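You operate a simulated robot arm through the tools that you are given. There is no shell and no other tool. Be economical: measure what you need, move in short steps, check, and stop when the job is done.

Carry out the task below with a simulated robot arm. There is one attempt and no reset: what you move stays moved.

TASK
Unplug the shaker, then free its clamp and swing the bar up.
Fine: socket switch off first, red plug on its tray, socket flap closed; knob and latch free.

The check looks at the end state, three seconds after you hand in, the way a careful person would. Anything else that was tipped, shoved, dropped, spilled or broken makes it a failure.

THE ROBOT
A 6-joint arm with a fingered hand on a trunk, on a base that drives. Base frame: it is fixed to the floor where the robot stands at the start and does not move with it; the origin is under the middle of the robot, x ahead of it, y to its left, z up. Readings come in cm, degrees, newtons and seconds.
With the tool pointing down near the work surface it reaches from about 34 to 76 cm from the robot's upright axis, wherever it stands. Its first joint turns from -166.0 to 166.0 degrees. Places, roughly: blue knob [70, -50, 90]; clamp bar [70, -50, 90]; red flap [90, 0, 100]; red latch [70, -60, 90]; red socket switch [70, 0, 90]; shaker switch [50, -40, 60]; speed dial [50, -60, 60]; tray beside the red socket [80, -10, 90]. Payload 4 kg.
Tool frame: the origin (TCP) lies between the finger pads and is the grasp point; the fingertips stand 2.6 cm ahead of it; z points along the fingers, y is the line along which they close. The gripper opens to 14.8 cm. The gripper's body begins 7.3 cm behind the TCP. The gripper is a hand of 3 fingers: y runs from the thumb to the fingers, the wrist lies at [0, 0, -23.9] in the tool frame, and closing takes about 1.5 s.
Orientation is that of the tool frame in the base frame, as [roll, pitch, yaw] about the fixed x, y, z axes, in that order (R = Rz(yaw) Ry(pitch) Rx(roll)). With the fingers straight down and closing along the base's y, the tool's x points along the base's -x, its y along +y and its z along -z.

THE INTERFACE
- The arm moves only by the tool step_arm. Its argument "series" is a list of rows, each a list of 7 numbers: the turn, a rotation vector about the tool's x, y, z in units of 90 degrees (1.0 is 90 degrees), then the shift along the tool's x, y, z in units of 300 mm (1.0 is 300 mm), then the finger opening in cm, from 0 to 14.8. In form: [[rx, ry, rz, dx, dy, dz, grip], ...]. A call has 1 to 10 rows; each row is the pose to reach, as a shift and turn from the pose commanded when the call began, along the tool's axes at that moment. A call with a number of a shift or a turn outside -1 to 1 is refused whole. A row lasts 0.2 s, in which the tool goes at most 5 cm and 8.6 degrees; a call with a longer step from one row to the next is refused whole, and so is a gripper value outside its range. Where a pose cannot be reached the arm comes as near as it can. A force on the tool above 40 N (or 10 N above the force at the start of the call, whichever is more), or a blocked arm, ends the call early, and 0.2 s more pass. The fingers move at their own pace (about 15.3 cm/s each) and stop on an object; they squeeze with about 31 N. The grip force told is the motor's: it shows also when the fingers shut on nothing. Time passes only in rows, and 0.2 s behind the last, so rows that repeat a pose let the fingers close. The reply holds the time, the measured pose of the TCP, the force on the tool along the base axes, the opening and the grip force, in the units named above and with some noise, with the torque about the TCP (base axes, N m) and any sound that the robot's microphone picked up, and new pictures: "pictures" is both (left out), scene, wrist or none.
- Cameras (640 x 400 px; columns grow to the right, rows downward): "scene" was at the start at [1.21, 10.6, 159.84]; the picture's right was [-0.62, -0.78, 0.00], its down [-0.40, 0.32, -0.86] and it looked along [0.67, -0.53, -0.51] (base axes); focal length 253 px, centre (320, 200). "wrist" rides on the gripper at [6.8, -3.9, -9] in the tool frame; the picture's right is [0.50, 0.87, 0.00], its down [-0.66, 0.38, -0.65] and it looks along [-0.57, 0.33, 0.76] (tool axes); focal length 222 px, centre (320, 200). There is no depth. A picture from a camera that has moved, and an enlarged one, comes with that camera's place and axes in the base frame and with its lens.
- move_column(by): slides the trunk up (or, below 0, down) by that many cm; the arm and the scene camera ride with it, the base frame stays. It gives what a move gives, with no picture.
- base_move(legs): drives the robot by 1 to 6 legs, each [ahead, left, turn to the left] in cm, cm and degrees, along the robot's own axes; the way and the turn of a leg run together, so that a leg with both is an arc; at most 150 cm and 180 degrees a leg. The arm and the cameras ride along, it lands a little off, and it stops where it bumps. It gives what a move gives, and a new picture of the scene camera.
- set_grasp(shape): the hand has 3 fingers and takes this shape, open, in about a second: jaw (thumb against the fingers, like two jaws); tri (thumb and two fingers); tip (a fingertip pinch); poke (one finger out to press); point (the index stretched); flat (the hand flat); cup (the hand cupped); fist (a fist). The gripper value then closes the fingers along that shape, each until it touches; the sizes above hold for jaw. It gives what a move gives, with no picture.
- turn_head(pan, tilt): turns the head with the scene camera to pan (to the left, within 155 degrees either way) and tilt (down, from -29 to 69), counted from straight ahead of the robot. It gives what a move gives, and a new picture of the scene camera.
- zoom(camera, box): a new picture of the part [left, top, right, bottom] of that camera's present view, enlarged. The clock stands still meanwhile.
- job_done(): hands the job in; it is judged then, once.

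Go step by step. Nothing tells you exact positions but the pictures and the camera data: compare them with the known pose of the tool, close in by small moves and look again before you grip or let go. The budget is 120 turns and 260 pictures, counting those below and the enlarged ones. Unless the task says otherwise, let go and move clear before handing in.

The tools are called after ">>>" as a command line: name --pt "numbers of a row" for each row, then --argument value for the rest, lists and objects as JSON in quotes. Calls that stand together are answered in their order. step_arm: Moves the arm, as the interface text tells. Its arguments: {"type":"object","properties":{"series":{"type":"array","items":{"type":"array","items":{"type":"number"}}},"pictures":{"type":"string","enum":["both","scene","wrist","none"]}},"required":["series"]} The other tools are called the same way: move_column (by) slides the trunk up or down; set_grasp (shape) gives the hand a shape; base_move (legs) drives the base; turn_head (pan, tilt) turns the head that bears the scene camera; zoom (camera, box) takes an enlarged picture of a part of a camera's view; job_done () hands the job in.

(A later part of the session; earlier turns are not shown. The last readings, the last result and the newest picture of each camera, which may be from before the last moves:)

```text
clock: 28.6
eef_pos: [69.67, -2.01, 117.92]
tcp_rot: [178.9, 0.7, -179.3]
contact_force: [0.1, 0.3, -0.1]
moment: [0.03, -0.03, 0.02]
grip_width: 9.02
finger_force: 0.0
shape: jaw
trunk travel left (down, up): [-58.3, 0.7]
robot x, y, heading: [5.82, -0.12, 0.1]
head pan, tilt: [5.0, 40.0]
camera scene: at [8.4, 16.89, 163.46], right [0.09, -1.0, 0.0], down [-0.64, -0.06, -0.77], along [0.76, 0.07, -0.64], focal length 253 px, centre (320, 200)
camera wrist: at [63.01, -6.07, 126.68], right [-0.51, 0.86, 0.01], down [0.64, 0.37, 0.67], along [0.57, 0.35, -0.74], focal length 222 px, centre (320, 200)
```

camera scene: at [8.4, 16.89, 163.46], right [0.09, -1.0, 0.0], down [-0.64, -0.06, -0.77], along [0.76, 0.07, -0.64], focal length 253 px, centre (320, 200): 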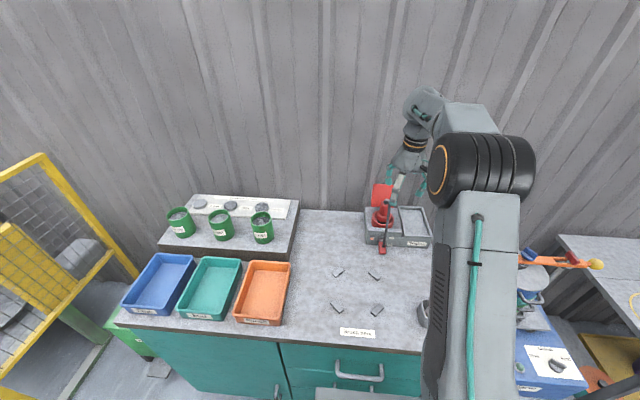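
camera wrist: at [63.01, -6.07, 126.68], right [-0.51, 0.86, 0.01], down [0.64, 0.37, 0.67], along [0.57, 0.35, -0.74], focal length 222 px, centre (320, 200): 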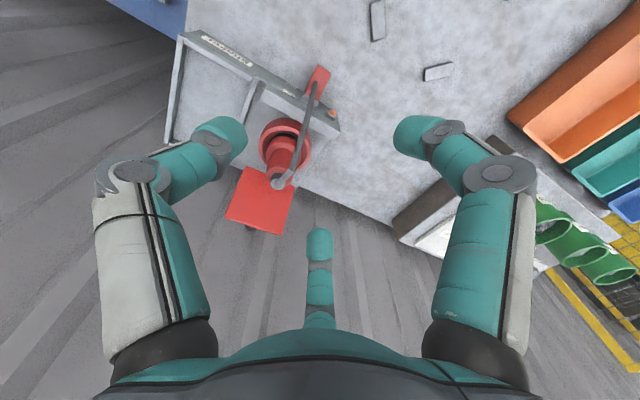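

>>> step_arm --pt "0 0 0 -0.11 0.002 0.06 7" --pt "0 0 0 -0.22 0.004 0.13 7" --pt "0 0 0 -0.327 0.006 0.2 7" --pt "0 0 0 -0.327 0.006 0.22 7" --pt "0 0 0 -0.327 0.006 0.22 7"

>>> zoom --camera "scene" --box '[340, 150, 460, 270]'

>>> zoom --camera "wrist" --box '[220, 100, 420, 280]'

```text
clock: 29.8
eef_pos: [79.56, -1.45, 111.47]
tcp_rot: [178.9, 0.9, -179.3]
contact_force: [0.1, 0.4, 0.4]
moment: [0.0, 0.0, 0.01]
grip_width: 7.03
finger_force: 0.0
shape: jaw
trunk travel left (down, up): [-58.3, 0.7]
robot x, y, heading: [5.69, 0.06, 0.5]
head pan, tilt: [5.0, 40.0]
camera scene: at [8.37, 16.89, 163.46], right [0.09, -1.0, 0.0], down [-0.64, -0.06, -0.77], along [0.76, 0.07, -0.64], focal length 253 px, centre (320, 200)
camera wrist: at [72.69, -5.62, 120.29], right [-0.51, 0.86, 0.01], down [0.64, 0.37, 0.67], along [0.57, 0.35, -0.74], focal length 222 px, centre (320, 200)
```

scene: 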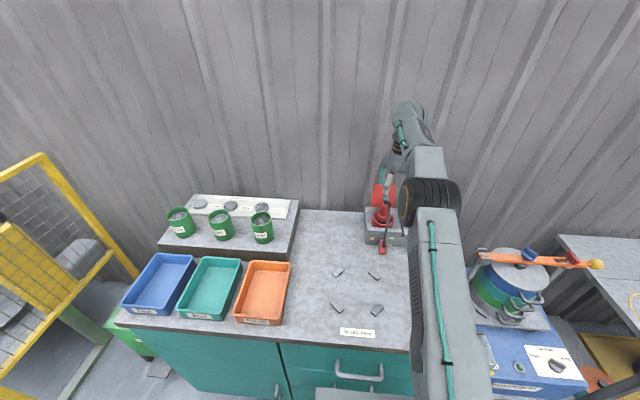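
wrist: 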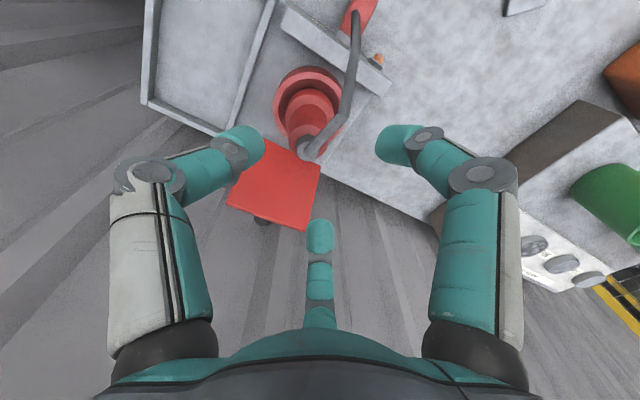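

```text
3.33 times, centred on (400, 210) of scene
camera zoom: at [8.37, 16.89, 163.46], right [0.09, -1.0, 0.0], down [-0.64, -0.06, -0.77], along [0.76, 0.07, -0.64], focal length 842 px, centre (53, 167)
```

zoom: 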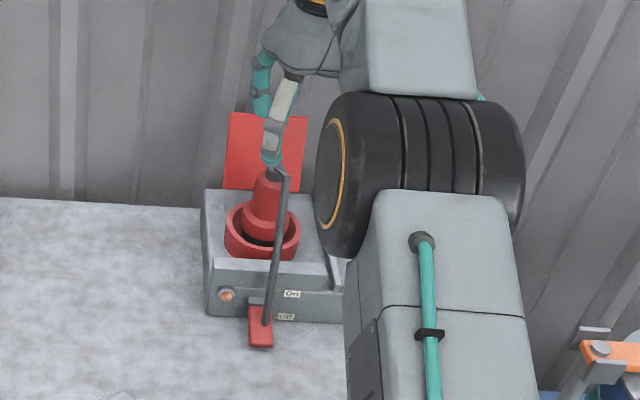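

```text
2.22 times, centred on (320, 190) of wrist
camera zoom: at [72.69, -5.62, 120.29], right [-0.51, 0.86, 0.01], down [0.64, 0.37, 0.67], along [0.57, 0.35, -0.74], focal length 494 px, centre (320, 222)
```

zoom: 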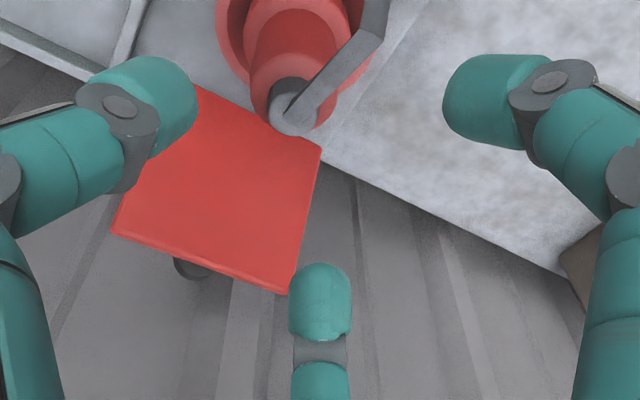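

Plug axis looks to be at about (80,−2), top z≈105. I lower over it with a narrow opening, gripping at z≈102.5.

>>> step_arm --pt "0 0 0 -0.017 -0.018 0.05 6.4" --pt "0 0 0 -0.017 -0.018 0.12 6.4" --pt "0 0 0 -0.017 -0.018 0.19 6.4" --pt "0 0 0 -0.017 -0.018 0.25 6.4" --pt "0 0 0 -0.017 -0.018 0.3 6.4" --pt "0 0 0 -0.017 -0.018 0.3 6.4"

>>> zoom --camera "wrist" --box '[220, 100, 420, 280]'

>>> zoom --camera "scene" --box '[340, 150, 460, 270]'

```text
clock: 31.2
eef_pos: [80.03, -1.93, 102.48]
tcp_rot: [178.8, 0.8, -179.4]
contact_force: [0.5, -0.6, -0.4]
moment: [0.01, 0.02, 0.02]
grip_width: 6.44
finger_force: 0.1
shape: jaw
trunk travel left (down, up): [-58.3, 0.7]
robot x, y, heading: [5.64, -0.12, 0.2]
head pan, tilt: [5.0, 40.0]
camera scene: at [8.42, 16.89, 163.46], right [0.09, -1.0, 0.0], down [-0.64, -0.06, -0.77], along [0.76, 0.07, -0.64], focal length 253 px, centre (320, 200)
camera wrist: at [73.23, -6.08, 111.27], right [-0.51, 0.86, 0.01], down [0.64, 0.37, 0.67], along [0.57, 0.35, -0.74], focal length 222 px, centre (320, 200)
```

scene: 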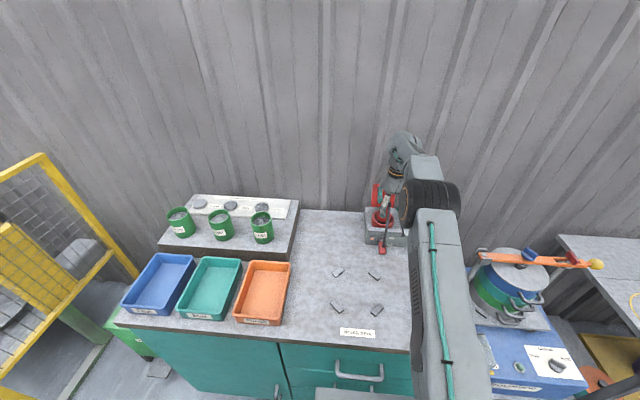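
wrist: 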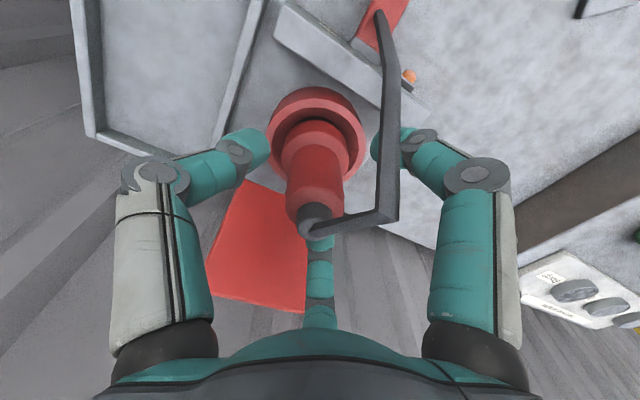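

```text
2.22 times, centred on (320, 190) of wrist
camera zoom: at [73.23, -6.08, 111.27], right [-0.51, 0.86, 0.01], down [0.64, 0.37, 0.67], along [0.57, 0.35, -0.74], focal length 494 px, centre (320, 222)
```

zoom: 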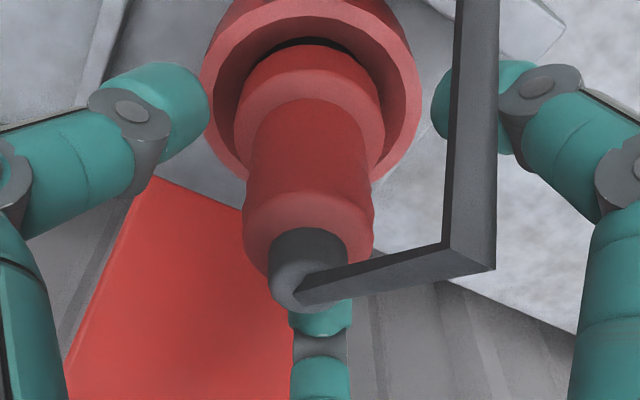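

```text
3.33 times, centred on (400, 210) of scene
camera zoom: at [8.42, 16.89, 163.46], right [0.09, -1.0, 0.0], down [-0.64, -0.06, -0.77], along [0.76, 0.07, -0.64], focal length 842 px, centre (53, 167)
```

zoom: 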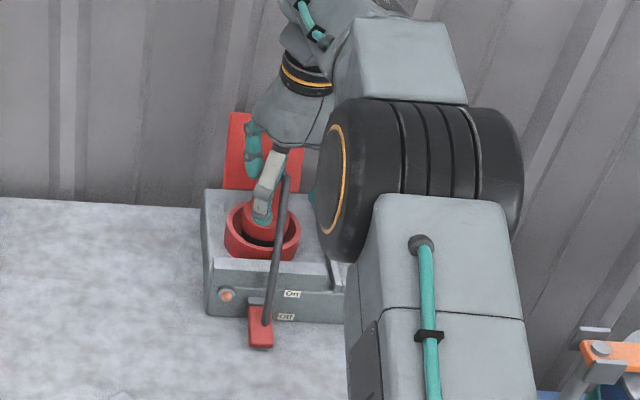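

Aligned well, but the handle's top is at TCP level; I go 1.4 cm deeper and close.

>>> step_arm --pt "0 0 0 0 -0.004 0.025 6.4" --pt "0 0 0 0 -0.004 0.045 6.4" --pt "0 0 0 0 -0.004 0.045 0" --pt "0 0 0 0 -0.004 0.045 0" --pt "0 0 0 0 -0.004 0.045 0" --pt "0 0 0 0 -0.004 0.045 0" --pt "0 0 0 0 -0.004 0.045 0" --pictures "wrist"

>>> zoom --camera "wrist" --box '[220, 100, 420, 280]'

```text
clock: 32.8
eef_pos: [80.21, -1.99, 101.26]
tcp_rot: [179.0, 0.8, -179.4]
contact_force: [1.0, 0.2, 0.2]
moment: [-0.01, 0.04, -0.03]
grip_width: 1.96
finger_force: 31.3
shape: jaw
trunk travel left (down, up): [-58.3, 0.7]
robot x, y, heading: [5.81, -0.3, 0.4]
head pan, tilt: [5.0, 40.0]
camera wrist: at [73.35, -6.15, 109.92], right [-0.51, 0.86, 0.01], down [0.64, 0.37, 0.67], along [0.57, 0.35, -0.74], focal length 222 px, centre (320, 200)
```

wrist: 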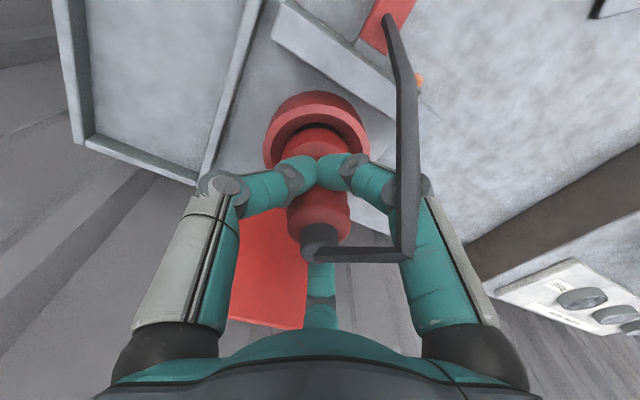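

```text
2.22 times, centred on (320, 190) of wrist
camera zoom: at [73.35, -6.15, 109.92], right [-0.51, 0.86, 0.01], down [0.64, 0.37, 0.67], along [0.57, 0.35, -0.74], focal length 494 px, centre (320, 222)
```

zoom: 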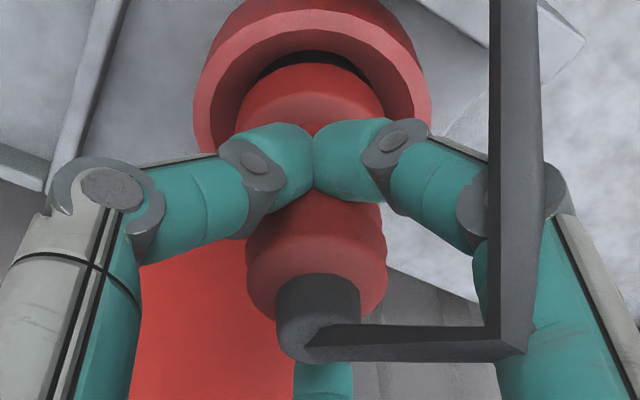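

The plug handle is gripped. I pull straight up in small steps.

>>> step_arm --pt "0 0 0 0 0 -0.02 0" --pt "0 0 0 0 0 -0.04 0" --pt "0 0 0 0 0 -0.06 0" --pt "0 0 0 0 0 -0.09 0" --pt "0 0 0 0 0 -0.12 0" --pt "0 0 0 0 0 -0.15 0" --pt "0 0 0 0 0 -0.18 0"

>>> zoom --camera "scene" --box '[340, 150, 460, 270]'

```text
clock: 34.4
eef_pos: [80.15, -2.1, 106.5]
tcp_rot: [179.0, 0.9, -179.4]
contact_force: [-0.8, 0.4, -1.5]
moment: [-0.03, 0.03, 0.01]
grip_width: 1.96
finger_force: 30.7
shape: jaw
trunk travel left (down, up): [-58.3, 0.7]
robot x, y, heading: [6.13, -0.23, 0.3]
head pan, tilt: [5.0, 40.0]
camera scene: at [8.43, 16.89, 163.46], right [0.09, -1.0, 0.0], down [-0.64, -0.06, -0.77], along [0.76, 0.07, -0.64], focal length 253 px, centre (320, 200)
camera wrist: at [73.25, -6.24, 115.27], right [-0.51, 0.86, 0.01], down [0.64, 0.37, 0.67], along [0.57, 0.35, -0.74], focal length 222 px, centre (320, 200)
```

scene: 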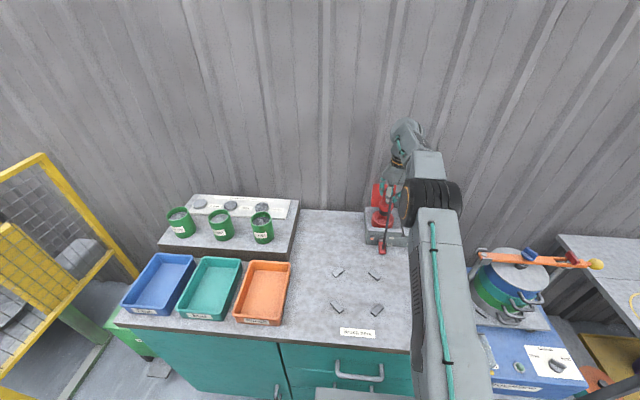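
wrist: 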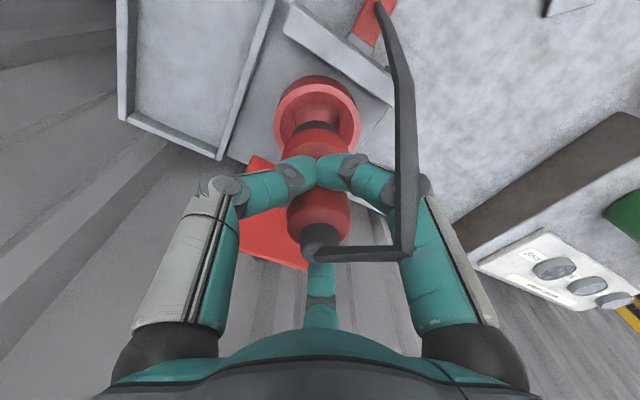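

```text
3.33 times, centred on (400, 210) of scene
camera zoom: at [8.43, 16.89, 163.46], right [0.09, -1.0, 0.0], down [-0.64, -0.06, -0.77], along [0.76, 0.07, -0.64], focal length 842 px, centre (53, 167)
```

zoom: 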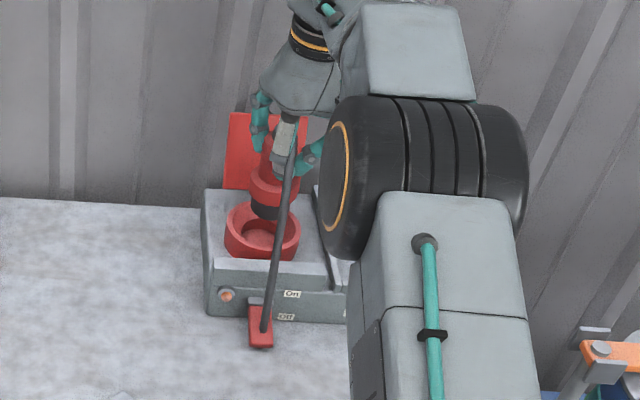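

The plug is out. I lift it further, then carry it over the tray (x 74–91, y −9…−19).

>>> step_arm --pt "0 0 0 0 0 -0.1 0" --pt "0 0 0 0 -0.02 -0.2 0" --pt "0 0 0 0 -0.12 -0.2 0" --pt "0 0 0 0 -0.22 -0.2 0" --pt "0 0 0 0 -0.32 -0.2 0" --pt "0 0 0 0 -0.4 -0.2 0" --pt "0 0 0 0 -0.4 -0.2 0"

>>> zoom --camera "scene" --box '[340, 150, 460, 270]'

```text
clock: 36.0
eef_pos: [78.53, -13.59, 111.63]
tcp_rot: [178.9, 0.8, -179.4]
contact_force: [-1.1, 0.2, -0.4]
moment: [-0.03, -0.02, 0.03]
grip_width: 1.98
finger_force: 31.0
shape: jaw
out of reach, approached as far as the arm can: row 3, 4, 5, 6, 7
trunk travel left (down, up): [-58.3, 0.7]
robot x, y, heading: [6.21, -0.16, 0.1]
head pan, tilt: [5.0, 40.0]
camera scene: at [8.44, 16.96, 163.45], right [0.09, -1.0, 0.0], down [-0.64, -0.06, -0.77], along [0.76, 0.07, -0.64], focal length 253 px, centre (320, 200)
camera wrist: at [71.74, -17.78, 120.37], right [-0.51, 0.86, 0.01], down [0.64, 0.37, 0.67], along [0.57, 0.35, -0.74], focal length 222 px, centre (320, 200)
```

scene: 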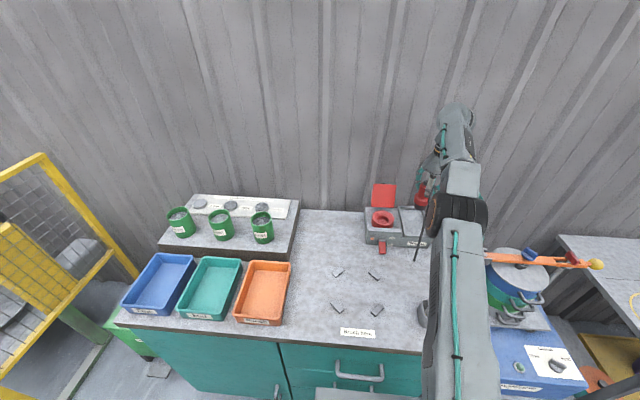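
wrist: 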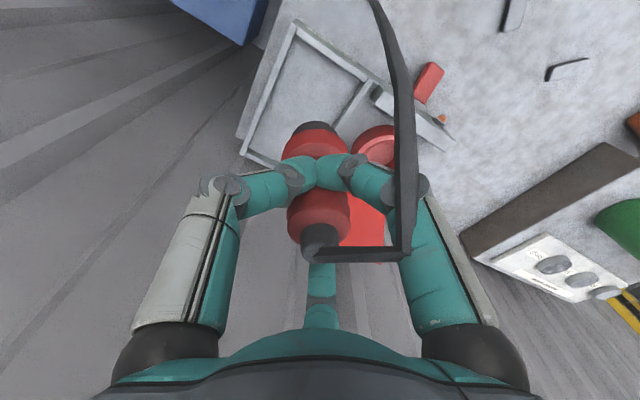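

```text
3.33 times, centred on (400, 210) of scene
camera zoom: at [8.44, 16.96, 163.45], right [0.09, -1.0, 0.0], down [-0.64, -0.06, -0.77], along [0.76, 0.07, -0.64], focal length 842 px, centre (53, 167)
```

zoom: 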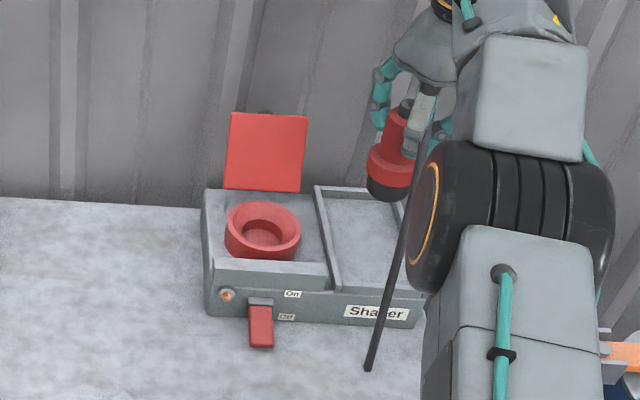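

The plug hangs over the tray with a stiff cable tail in front. I lower it toward the tray floor.

>>> step_arm --pt "0 0 0 -0.01 -0.01 0.1 0" --pt "0 0 0 -0.027 -0.02 0.2 0" --pt "0 0 0 -0.027 -0.02 0.27 0" --pt "0 0 0 -0.027 -0.02 0.27 0"

>>> zoom --camera "scene" --box '[340, 150, 460, 270]'

>>> zoom --camera "wrist" --box '[220, 20, 460, 260]'

```text
clock: 37.0
eef_pos: [80.1, -14.2, 103.62]
tcp_rot: [179.0, 0.6, -179.5]
contact_force: [0.7, 0.4, -1.6]
moment: [-0.01, 0.05, -0.05]
grip_width: 1.94
finger_force: 31.5
shape: jaw
out of reach, approached as far as the arm can: row 3, 4
trunk travel left (down, up): [-58.3, 0.7]
robot x, y, heading: [6.08, -0.24, 0.2]
head pan, tilt: [5.0, 40.0]
camera scene: at [8.44, 16.88, 163.46], right [0.09, -1.0, 0.0], down [-0.64, -0.06, -0.77], along [0.76, 0.07, -0.64], focal length 253 px, centre (320, 200)
camera wrist: at [73.19, -18.35, 112.5], right [-0.51, 0.86, 0.01], down [0.64, 0.37, 0.67], along [0.57, 0.35, -0.74], focal length 222 px, centre (320, 200)
```

scene: 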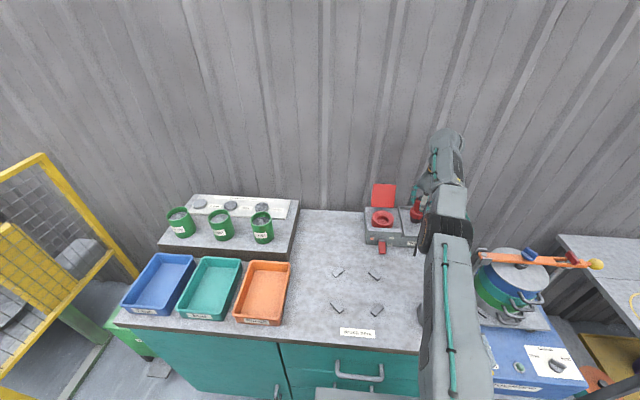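
wrist: 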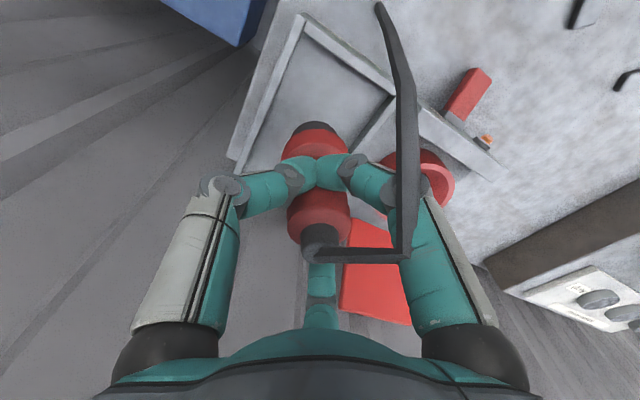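

```text
3.33 times, centred on (400, 210) of scene
camera zoom: at [8.44, 16.88, 163.46], right [0.09, -1.0, 0.0], down [-0.64, -0.06, -0.77], along [0.76, 0.07, -0.64], focal length 842 px, centre (53, 167)
```

zoom: 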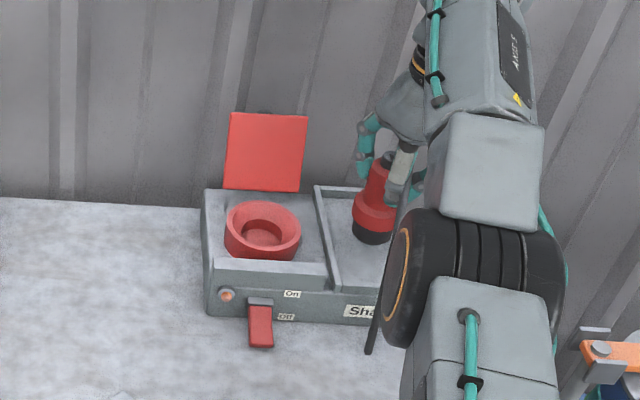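

```text
1.67 times, centred on (340, 140) of wrist
camera zoom: at [73.19, -18.35, 112.5], right [-0.51, 0.86, 0.01], down [0.64, 0.37, 0.67], along [0.57, 0.35, -0.74], focal length 370 px, centre (287, 300)
```

zoom: 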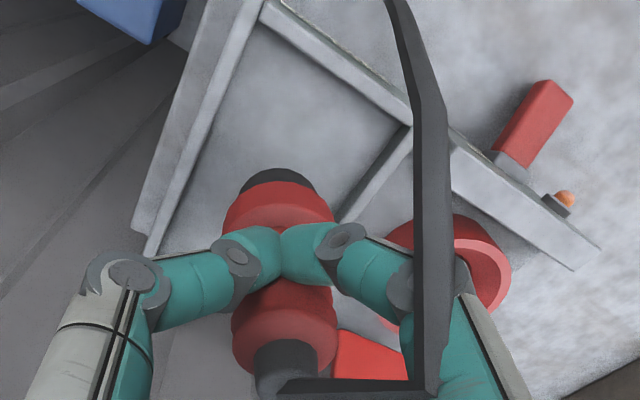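

>>> step_arm --pt "0 0 0 0 0 0.025 0" --pt "0 0 0 0 0 0.045 0" --pt "0 0 0 0 0 0.06 0" --pt "0 0 0 0 0 0.075 0" --pt "0 0 0 0 0 0.09 0" --pt "0 0 0 0 0 0.105 0" --pt "0 0 0 0 0 0.12 0"

>>> zoom --camera "scene" --box '[340, 150, 460, 270]'

```text
clock: 38.6
eef_pos: [80.39, -14.34, 100.79]
tcp_rot: [178.8, 1.1, -179.4]
contact_force: [0.7, -6.4, 39.3]
moment: [0.12, -0.42, -0.07]
grip_width: 2.06
finger_force: 30.8
shape: jaw
out of reach, approached as far as the arm can: row 5, 6, 7
trunk travel left (down, up): [-58.3, 0.7]
robot x, y, heading: [5.7, 0.34, 0.2]
head pan, tilt: [5.0, 40.0]
camera scene: at [8.0, 16.87, 163.54], right [0.09, -1.0, 0.0], down [-0.64, -0.06, -0.77], along [0.76, 0.07, -0.64], focal length 253 px, centre (320, 200)
camera wrist: at [73.5, -18.48, 109.54], right [-0.51, 0.86, 0.01], down [0.64, 0.37, 0.67], along [0.58, 0.35, -0.74], focal length 222 px, centre (320, 200)
```

scene: 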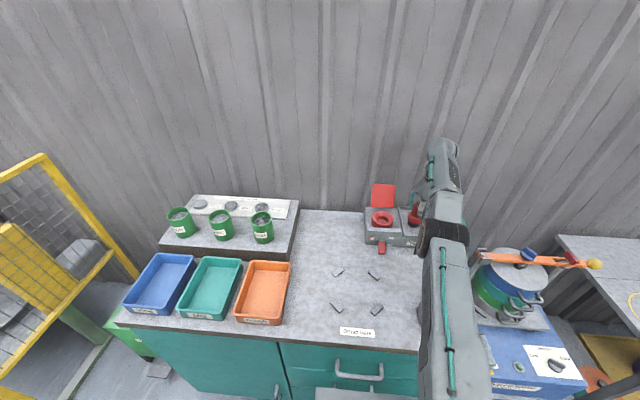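
wrist: 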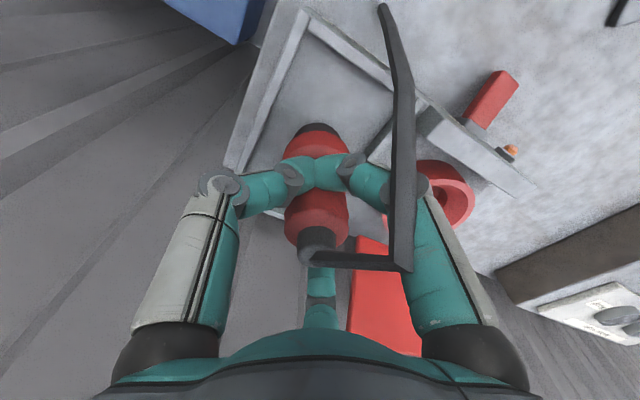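

```text
3.33 times, centred on (400, 210) of scene
camera zoom: at [8.0, 16.87, 163.54], right [0.09, -1.0, 0.0], down [-0.64, -0.06, -0.77], along [0.76, 0.07, -0.64], focal length 842 px, centre (53, 167)
```

zoom: 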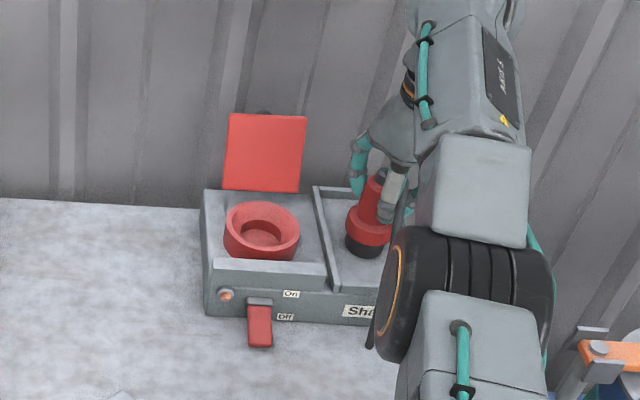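

The plug stands on the tray floor. I relieve the pressure and open the fingers.

>>> step_arm --pt "0 0 0 0 0 -0.02 0" --pt "0 0 0 0 0 -0.025 0" --pt "0 0 0 0 0 -0.025 3" --pt "0 0 0 0 0 -0.025 5" --pt "0 0 0 0 0 -0.025 6.5" --pt "0 0 0 0 0 -0.025 6.5"

>>> zoom --camera "wrist" --box '[220, 20, 460, 260]'

```text
clock: 40.0
eef_pos: [80.55, -14.16, 100.8]
tcp_rot: [178.9, 0.8, -179.3]
contact_force: [-0.4, -0.3, -0.1]
moment: [0.0, 0.01, 0.06]
grip_width: 6.46
finger_force: 0.0
shape: jaw
trunk travel left (down, up): [-58.3, 0.7]
robot x, y, heading: [5.85, -0.2, 0.2]
head pan, tilt: [5.0, 40.0]
camera scene: at [8.41, 16.89, 163.46], right [0.09, -1.0, 0.0], down [-0.64, -0.06, -0.77], along [0.76, 0.07, -0.64], focal length 253 px, centre (320, 200)
camera wrist: at [73.73, -18.36, 109.61], right [-0.51, 0.86, 0.01], down [0.64, 0.37, 0.67], along [0.57, 0.35, -0.74], focal length 222 px, centre (320, 200)
```

scene: 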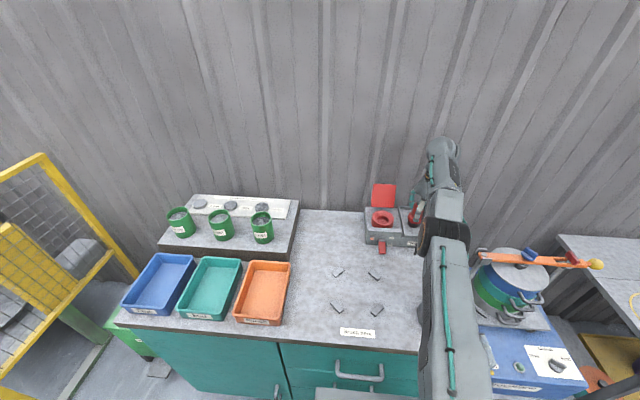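
wrist: 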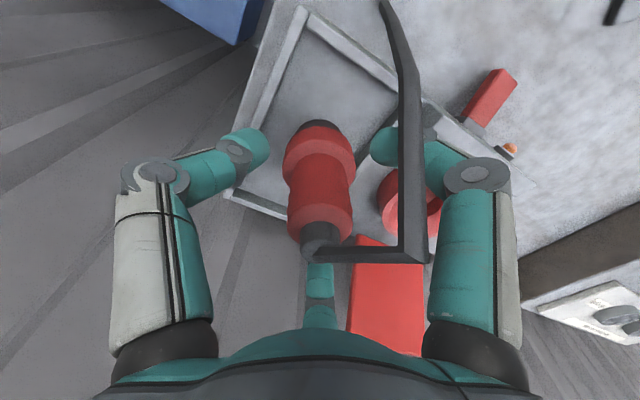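

```text
1.67 times, centred on (340, 140) of wrist
camera zoom: at [73.73, -18.36, 109.61], right [-0.51, 0.86, 0.01], down [0.64, 0.37, 0.67], along [0.57, 0.35, -0.74], focal length 370 px, centre (287, 300)
```

zoom: 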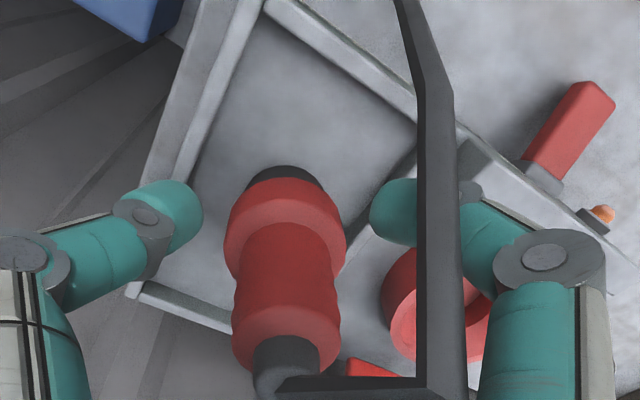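

The plug stands free on its tray. I rise straight up, clear of the cable tail.

>>> step_arm --pt "0 0 0 0 0 -0.04 6.5" --pt "0 0 0 0 0 -0.08 6.5" --pt "0 0 0 0 0 -0.12 6.5" --pt "0 0 0 0 0 -0.16 6.5" --pt "0 0 0 0 0 -0.22 6.5" --pt "0 0 0 0 0 -0.3 6.5" --pt "0 0 0 0 0 -0.38 6.5"

>>> zoom --camera "wrist" --box '[200, 20, 440, 260]'

```text
clock: 41.6
eef_pos: [78.36, -14.75, 111.46]
tcp_rot: [179.0, 0.7, -179.3]
contact_force: [-0.9, -0.6, -0.3]
moment: [0.01, 0.02, 0.0]
grip_width: 6.45
finger_force: 0.0
shape: jaw
out of reach, approached as far as the arm can: row 4, 5, 6, 7
trunk travel left (down, up): [-58.3, 0.7]
robot x, y, heading: [5.58, 0.03, 0.2]
head pan, tilt: [5.0, 40.0]
camera scene: at [8.45, 16.86, 163.46], right [0.09, -1.0, 0.0], down [-0.64, -0.06, -0.77], along [0.76, 0.07, -0.64], focal length 253 px, centre (320, 200)
camera wrist: at [71.49, -18.91, 120.38], right [-0.51, 0.86, 0.01], down [0.64, 0.37, 0.67], along [0.57, 0.35, -0.74], focal length 222 px, centre (320, 200)
```

scene: 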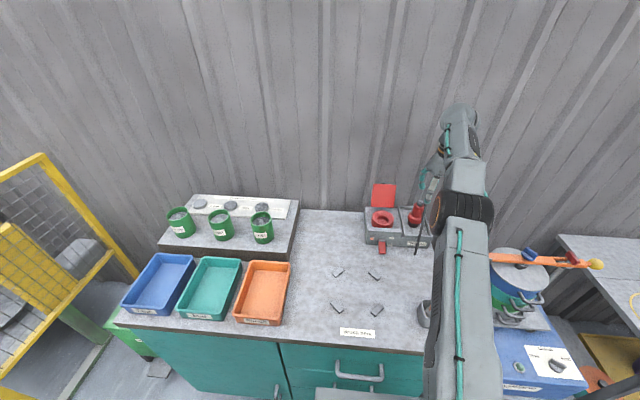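
wrist: 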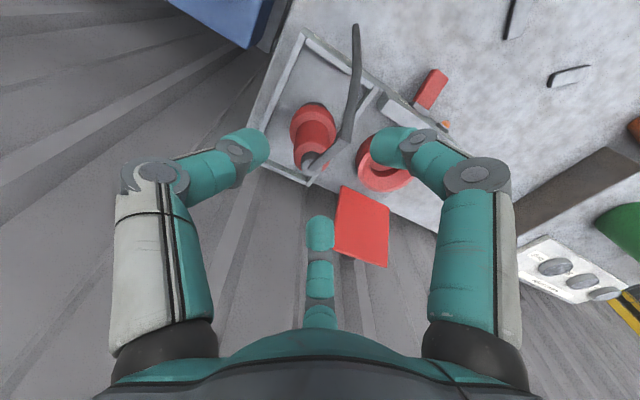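

```text
1.67 times, centred on (320, 140) of wrist
camera zoom: at [71.49, -18.91, 120.38], right [-0.51, 0.86, 0.01], down [0.64, 0.37, 0.67], along [0.57, 0.35, -0.74], focal length 370 px, centre (320, 300)
```

zoom: 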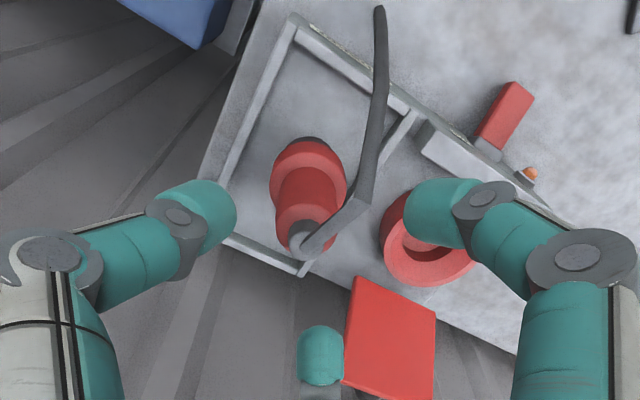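

Plug is standing on its tray. For the flap I'll go behind its top edge with a tilted hand; first I withdraw and lower the trunk for a better arm posture.

>>> step_arm --pt "0 0 0 0.08 0.04 -0.08 3" --pt "0 0 0 0.2 0.1 -0.14 0" --pt "0 0 0 0.32 0.18 -0.2 0" --pt "0 0 0 0.44 0.26 -0.25 0" --pt "0 0 0 0.56 0.34 -0.3 0" --pt "0 0 0 0.667 0.41 -0.3 0" --pt "0 0 0 0.667 0.41 -0.3 0" --pictures "none"

>>> move_column --by -18

>>> turn_head --pan -12 --tilt 35

>>> zoom --camera "wrist" --box '[160, 20, 400, 260]'

```text
clock: 43.2
eef_pos: [58.17, -2.8, 120.56]
tcp_rot: [179.0, 0.8, -179.4]
contact_force: [-0.6, 0.0, 0.8]
moment: [-0.02, 0.0, -0.01]
grip_width: 0.02
finger_force: 31.3
shape: jaw
trunk travel left (down, up): [-58.3, 0.7]
robot x, y, heading: [5.93, -0.11, 0.2]
head pan, tilt: [5.0, 40.0]
```

```text
clock: 45.2
eef_pos: [58.21, -2.83, 102.51]
tcp_rot: [178.8, 0.8, -179.4]
contact_force: [0.0, 0.2, 0.2]
moment: [0.01, -0.04, -0.01]
grip_width: 0.0
finger_force: 31.3
shape: jaw
trunk travel left (down, up): [-40.3, 18.7]
robot x, y, heading: [6.08, -0.23, 0.2]
head pan, tilt: [5.0, 40.0]
```

```text
clock: 46.0
eef_pos: [58.12, -2.8, 102.54]
tcp_rot: [178.9, 0.8, -179.4]
contact_force: [-0.2, 0.1, 0.8]
moment: [0.0, 0.02, 0.01]
grip_width: 0.0
finger_force: 31.1
shape: jaw
trunk travel left (down, up): [-40.3, 18.7]
robot x, y, heading: [5.87, -0.01, 0.2]
head pan, tilt: [-12.0, 35.0]
camera scene: at [8.56, 14.32, 146.22], right [-0.2, -0.98, 0.0], down [-0.56, 0.12, -0.82], along [0.8, -0.17, -0.57], focal length 253 px, centre (320, 200)
```

scene: 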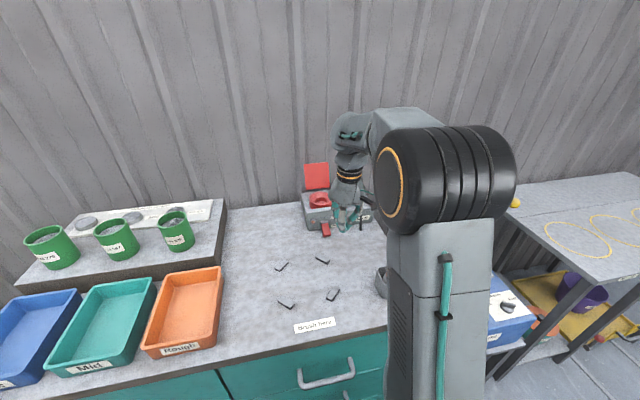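

```text
1.67 times, centred on (280, 140) of wrist
camera zoom: at [51.27, -6.94, 111.35], right [-0.51, 0.86, 0.01], down [0.64, 0.37, 0.67], along [0.57, 0.35, -0.74], focal length 370 px, centre (387, 300)
```

zoom: 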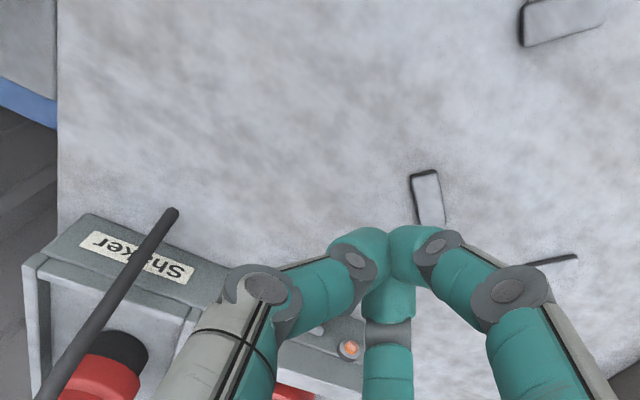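

>>> step_arm --pt "0 -0.08 0 -0.04 0.003 -0.07 0" --pt "0 -0.165 0 -0.08 0.006 -0.14 0" --pt "0 -0.25 0 -0.13 0.009 -0.21 0" --pt "0 -0.33 0 -0.18 0.012 -0.28 0" --pt "0 -0.415 0 -0.22 0.015 -0.34 0" --pt "0 -0.5 0 -0.267 0.017 -0.4 0" --pt "0 -0.5 0 -0.267 0.017 -0.4 0"

```text
clock: 47.6
eef_pos: [65.95, -2.36, 114.66]
tcp_rot: [178.5, 46.0, 179.6]
contact_force: [-0.1, 0.1, -0.4]
moment: [0.0, 0.01, 0.01]
grip_width: 0.0
finger_force: 30.9
shape: jaw
trunk travel left (down, up): [-40.3, 18.7]
robot x, y, heading: [5.7, 0.19, 0.2]
head pan, tilt: [-12.0, 35.0]
camera scene: at [8.55, 14.32, 146.22], right [-0.2, -0.98, 0.0], down [-0.56, 0.12, -0.82], along [0.8, -0.17, -0.57], focal length 253 px, centre (320, 200)
camera wrist: at [54.79, -6.42, 115.97], right [-0.36, 0.87, -0.34], down [-0.02, 0.36, 0.93], along [0.93, 0.34, -0.11], focal length 222 px, centre (320, 200)
```

scene: 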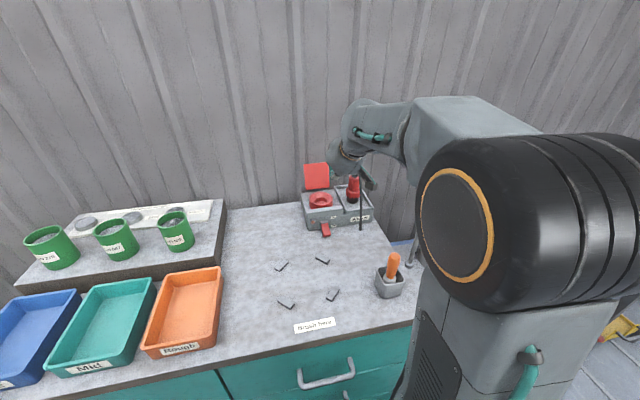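
wrist: 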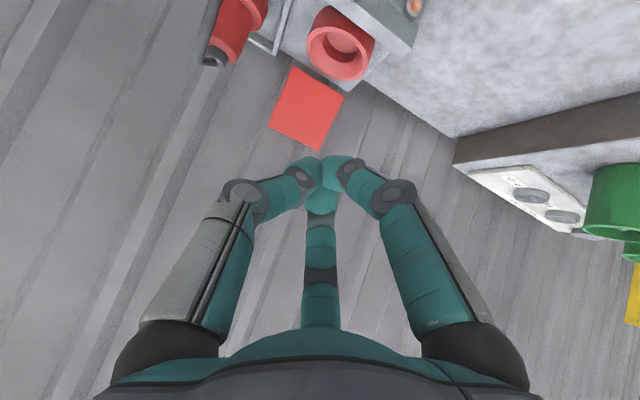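

>>> step_arm --pt "0 0 0 -0.104 0.006 0.11 0" --pt "0 0 0 -0.208 0.012 0.22 0" --pt "0 0 0 -0.312 0.018 0.33 0" --pt "0 0 0 -0.416 0.024 0.44 0" --pt "0 0 0 -0.52 0.033 0.55 0" --pt "0 0 0 -0.52 0.033 0.55 0"

>>> zoom --camera "scene" --box '[270, 120, 400, 250]'

```text
clock: 49.0
eef_pos: [88.68, -1.06, 114.08]
tcp_rot: [178.3, 45.6, 179.5]
contact_force: [-0.2, 0.0, -0.2]
moment: [-0.01, 0.01, -0.03]
grip_width: 0.02
finger_force: 31.1
shape: jaw
trunk travel left (down, up): [-40.3, 18.7]
robot x, y, heading: [6.06, -0.3, 0.1]
head pan, tilt: [-12.0, 35.0]
camera scene: at [8.62, 14.32, 146.22], right [-0.2, -0.98, 0.0], down [-0.56, 0.12, -0.82], along [0.8, -0.17, -0.57], focal length 253 px, centre (320, 200)
camera wrist: at [77.55, -5.08, 115.38], right [-0.36, 0.87, -0.34], down [-0.02, 0.36, 0.93], along [0.93, 0.34, -0.12], focal length 222 px, centre (320, 200)
```

scene: 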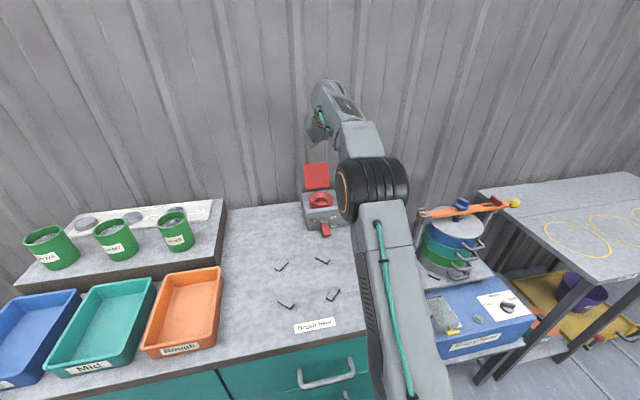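
wrist: 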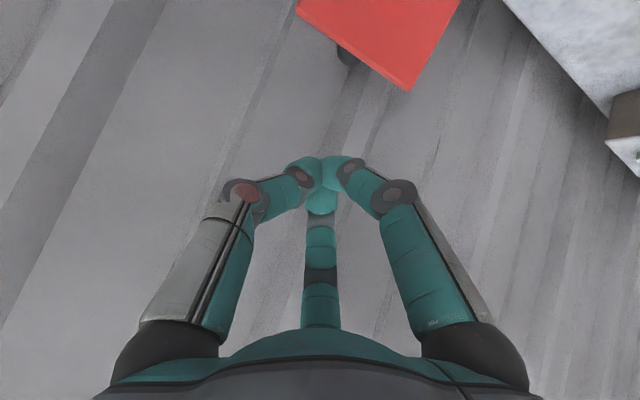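

```text
3.08 times, centred on (335, 185) of scene
camera zoom: at [8.62, 14.32, 146.22], right [-0.2, -0.98, 0.0], down [-0.56, 0.12, -0.82], along [0.8, -0.17, -0.57], focal length 777 px, centre (274, 246)
```

zoom: 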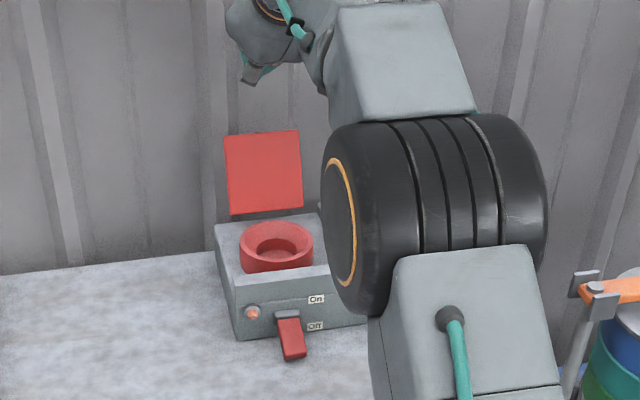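

The flap's upper edge is at x≈87.9, y −5.8…1.6, z≈106. I lower the tips behind it.

>>> step_arm --pt "0 0 0 -0.023 -0.033 0.024 0" --pt "0 0 0 0.03 -0.033 0.07 0" --pt "0 0 0 0.08 -0.033 0.12 0" --pt "0 0 0 0.12 -0.033 0.16 0" --pt "0 0 0 0.148 -0.033 0.192 0" --pt "0 0 0 0.148 -0.033 0.192 0" --pictures "wrist"

>>> zoom --camera "scene" --box '[270, 120, 400, 250]'

```text
clock: 50.4
eef_pos: [89.6, -2.07, 107.17]
tcp_rot: [178.5, 45.9, 179.5]
contact_force: [0.4, 0.4, -0.1]
moment: [0.03, 0.02, 0.0]
grip_width: 0.0
finger_force: 31.0
shape: jaw
trunk travel left (down, up): [-40.3, 18.7]
robot x, y, heading: [6.05, 0.08, 0.1]
head pan, tilt: [-12.0, 35.0]
camera wrist: at [78.53, -6.12, 108.44], right [-0.36, 0.87, -0.34], down [-0.02, 0.36, 0.93], along [0.93, 0.34, -0.12], focal length 222 px, centre (320, 200)
```

wrist: 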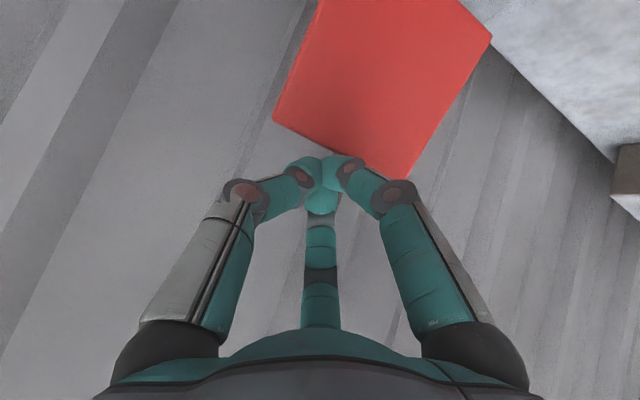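

```text
3.08 times, centred on (335, 185) of scene
camera zoom: at [8.57, 14.32, 146.22], right [-0.2, -0.98, 0.0], down [-0.56, 0.12, -0.82], along [0.8, -0.17, -0.57], focal length 777 px, centre (274, 246)
```

zoom: 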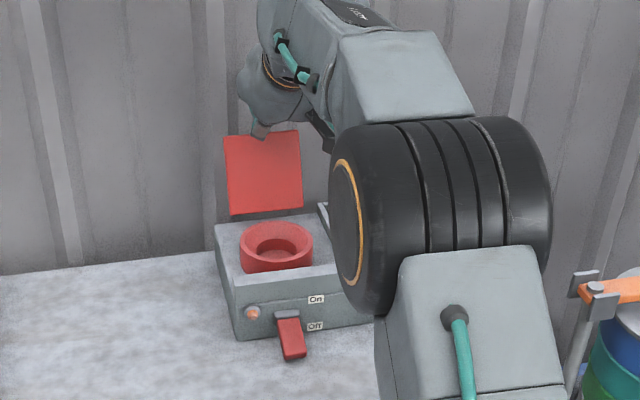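

The tips are still above the flap's edge; a steeper hand will get behind it. I raise the trunk 8 cm, tilt to ~30° and lower again.

>>> move_column --by 8

>>> step_arm --pt "0 0.06 0 0.01 0 0.02 0" --pt "0 0.12 0 0.02 0 0.04 0" --pt "0 0.175 0 0.034 0 0.061 0" --pt "0 0.175 0 0.1 0 0.12 0" --pt "0 0.175 0 0.16 0 0.18 0" --pt "0 0.175 0 0.19 0 0.213 0" --pt "0 0.175 0 0.19 0 0.213 0"

>>> zoom --camera "scene" --box '[270, 120, 400, 250]'

```text
clock: 51.5
eef_pos: [89.72, -2.02, 115.15]
tcp_rot: [178.3, 45.8, 179.5]
contact_force: [0.7, -0.3, -1.0]
moment: [-0.04, 0.0, 0.0]
grip_width: 0.02
finger_force: 31.3
shape: jaw
trunk travel left (down, up): [-48.3, 10.7]
robot x, y, heading: [5.8, 0.25, 0.3]
head pan, tilt: [-12.0, 35.0]
```

```text
clock: 53.1
eef_pos: [90.34, -2.16, 106.78]
tcp_rot: [178.7, 30.3, 179.9]
contact_force: [2.3, -1.1, 5.8]
moment: [0.05, -0.06, 0.01]
grip_width: 0.01
finger_force: 31.1
shape: jaw
out of reach, approached as far as the arm can: row 3, 4
trunk travel left (down, up): [-48.3, 10.7]
robot x, y, heading: [5.74, -0.32, 0.2]
head pan, tilt: [-12.0, 35.0]
camera scene: at [8.52, 14.31, 154.23], right [-0.2, -0.98, 0.0], down [-0.56, 0.12, -0.82], along [0.8, -0.17, -0.57], focal length 253 px, centre (320, 200)
camera wrist: at [79.94, -6.14, 111.07], right [-0.44, 0.87, -0.23], down [0.23, 0.36, 0.9], along [0.87, 0.34, -0.36], focal length 222 px, centre (320, 200)
```

scene: 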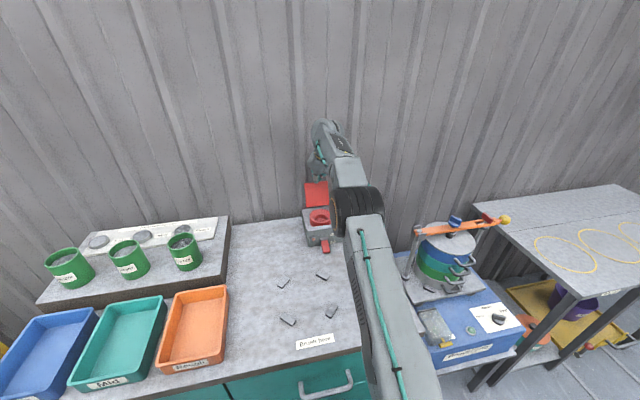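
wrist: 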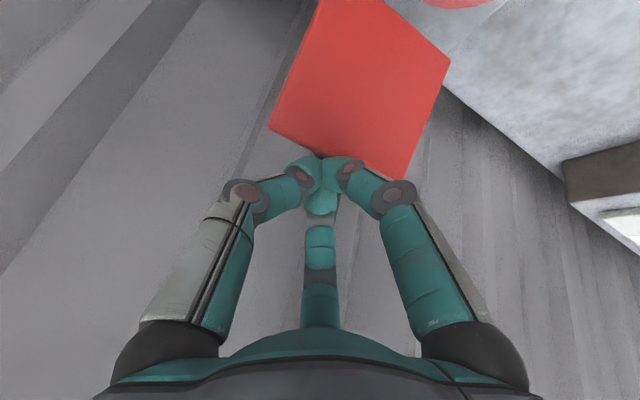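

```text
3.08 times, centred on (335, 185) of scene
camera zoom: at [8.52, 14.31, 154.23], right [-0.2, -0.98, 0.0], down [-0.56, 0.12, -0.82], along [0.8, -0.17, -0.57], focal length 777 px, centre (274, 246)
```

zoom: 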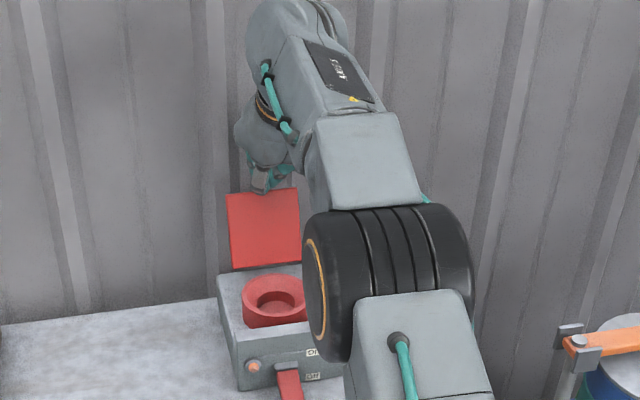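

The closed fingertips are too thick for the gap. Instead I'll open the hand so that a single finger goes behind the flap while the others stay in front; I rise first.

>>> move_column --by 10

>>> step_arm --pt "0 0 0 0.0 0 0 9" --pt "0 0.06 0 0.04 -0.01 -0.03 9" --pt "0 0.12 0 0.09 -0.02 -0.055 9" --pt "0 0.17 0 0.16 -0.03 -0.06 9" --pt "0 0.17 0 0.16 -0.03 -0.06 9"

```text
clock: 54.5
eef_pos: [90.26, -2.02, 116.53]
tcp_rot: [178.7, 30.0, -180.0]
contact_force: [0.5, -0.1, 0.1]
moment: [0.04, 0.03, 0.01]
grip_width: 0.0
finger_force: 30.5
shape: jaw
trunk travel left (down, up): [-58.3, 0.7]
robot x, y, heading: [5.65, -0.35, 0.2]
head pan, tilt: [-12.0, 35.0]
```

```text
clock: 55.7
eef_pos: [84.61, -3.12, 115.69]
tcp_rot: [178.8, 14.7, -179.5]
contact_force: [-0.1, -0.1, -0.3]
moment: [0.0, 0.03, 0.03]
grip_width: 8.98
finger_force: 0.1
shape: jaw
out of reach, approached as far as the arm can: row 3, 4, 5
trunk travel left (down, up): [-58.3, 0.7]
robot x, y, heading: [5.7, -0.03, 0.0]
head pan, tilt: [-12.0, 35.0]
camera scene: at [8.58, 14.32, 164.22], right [-0.2, -0.98, 0.0], down [-0.56, 0.12, -0.82], along [0.8, -0.17, -0.57], focal length 253 px, centre (320, 200)
camera wrist: at [75.83, -7.22, 122.54], right [-0.49, 0.86, -0.11], down [0.46, 0.37, 0.81], along [0.74, 0.35, -0.58], focal length 222 px, centre (320, 200)
```

scene: 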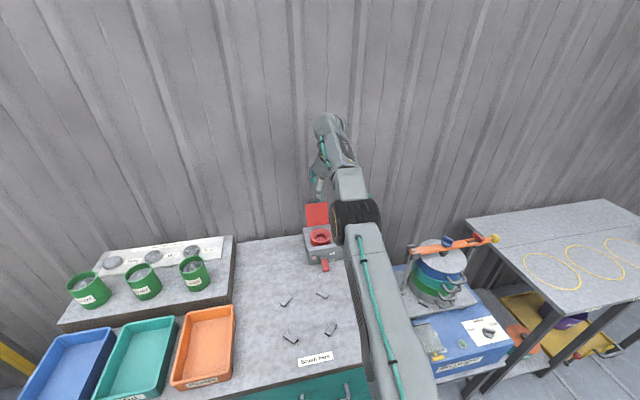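
wrist: 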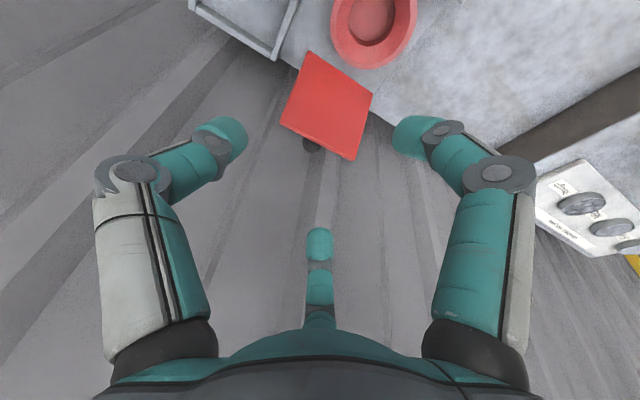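

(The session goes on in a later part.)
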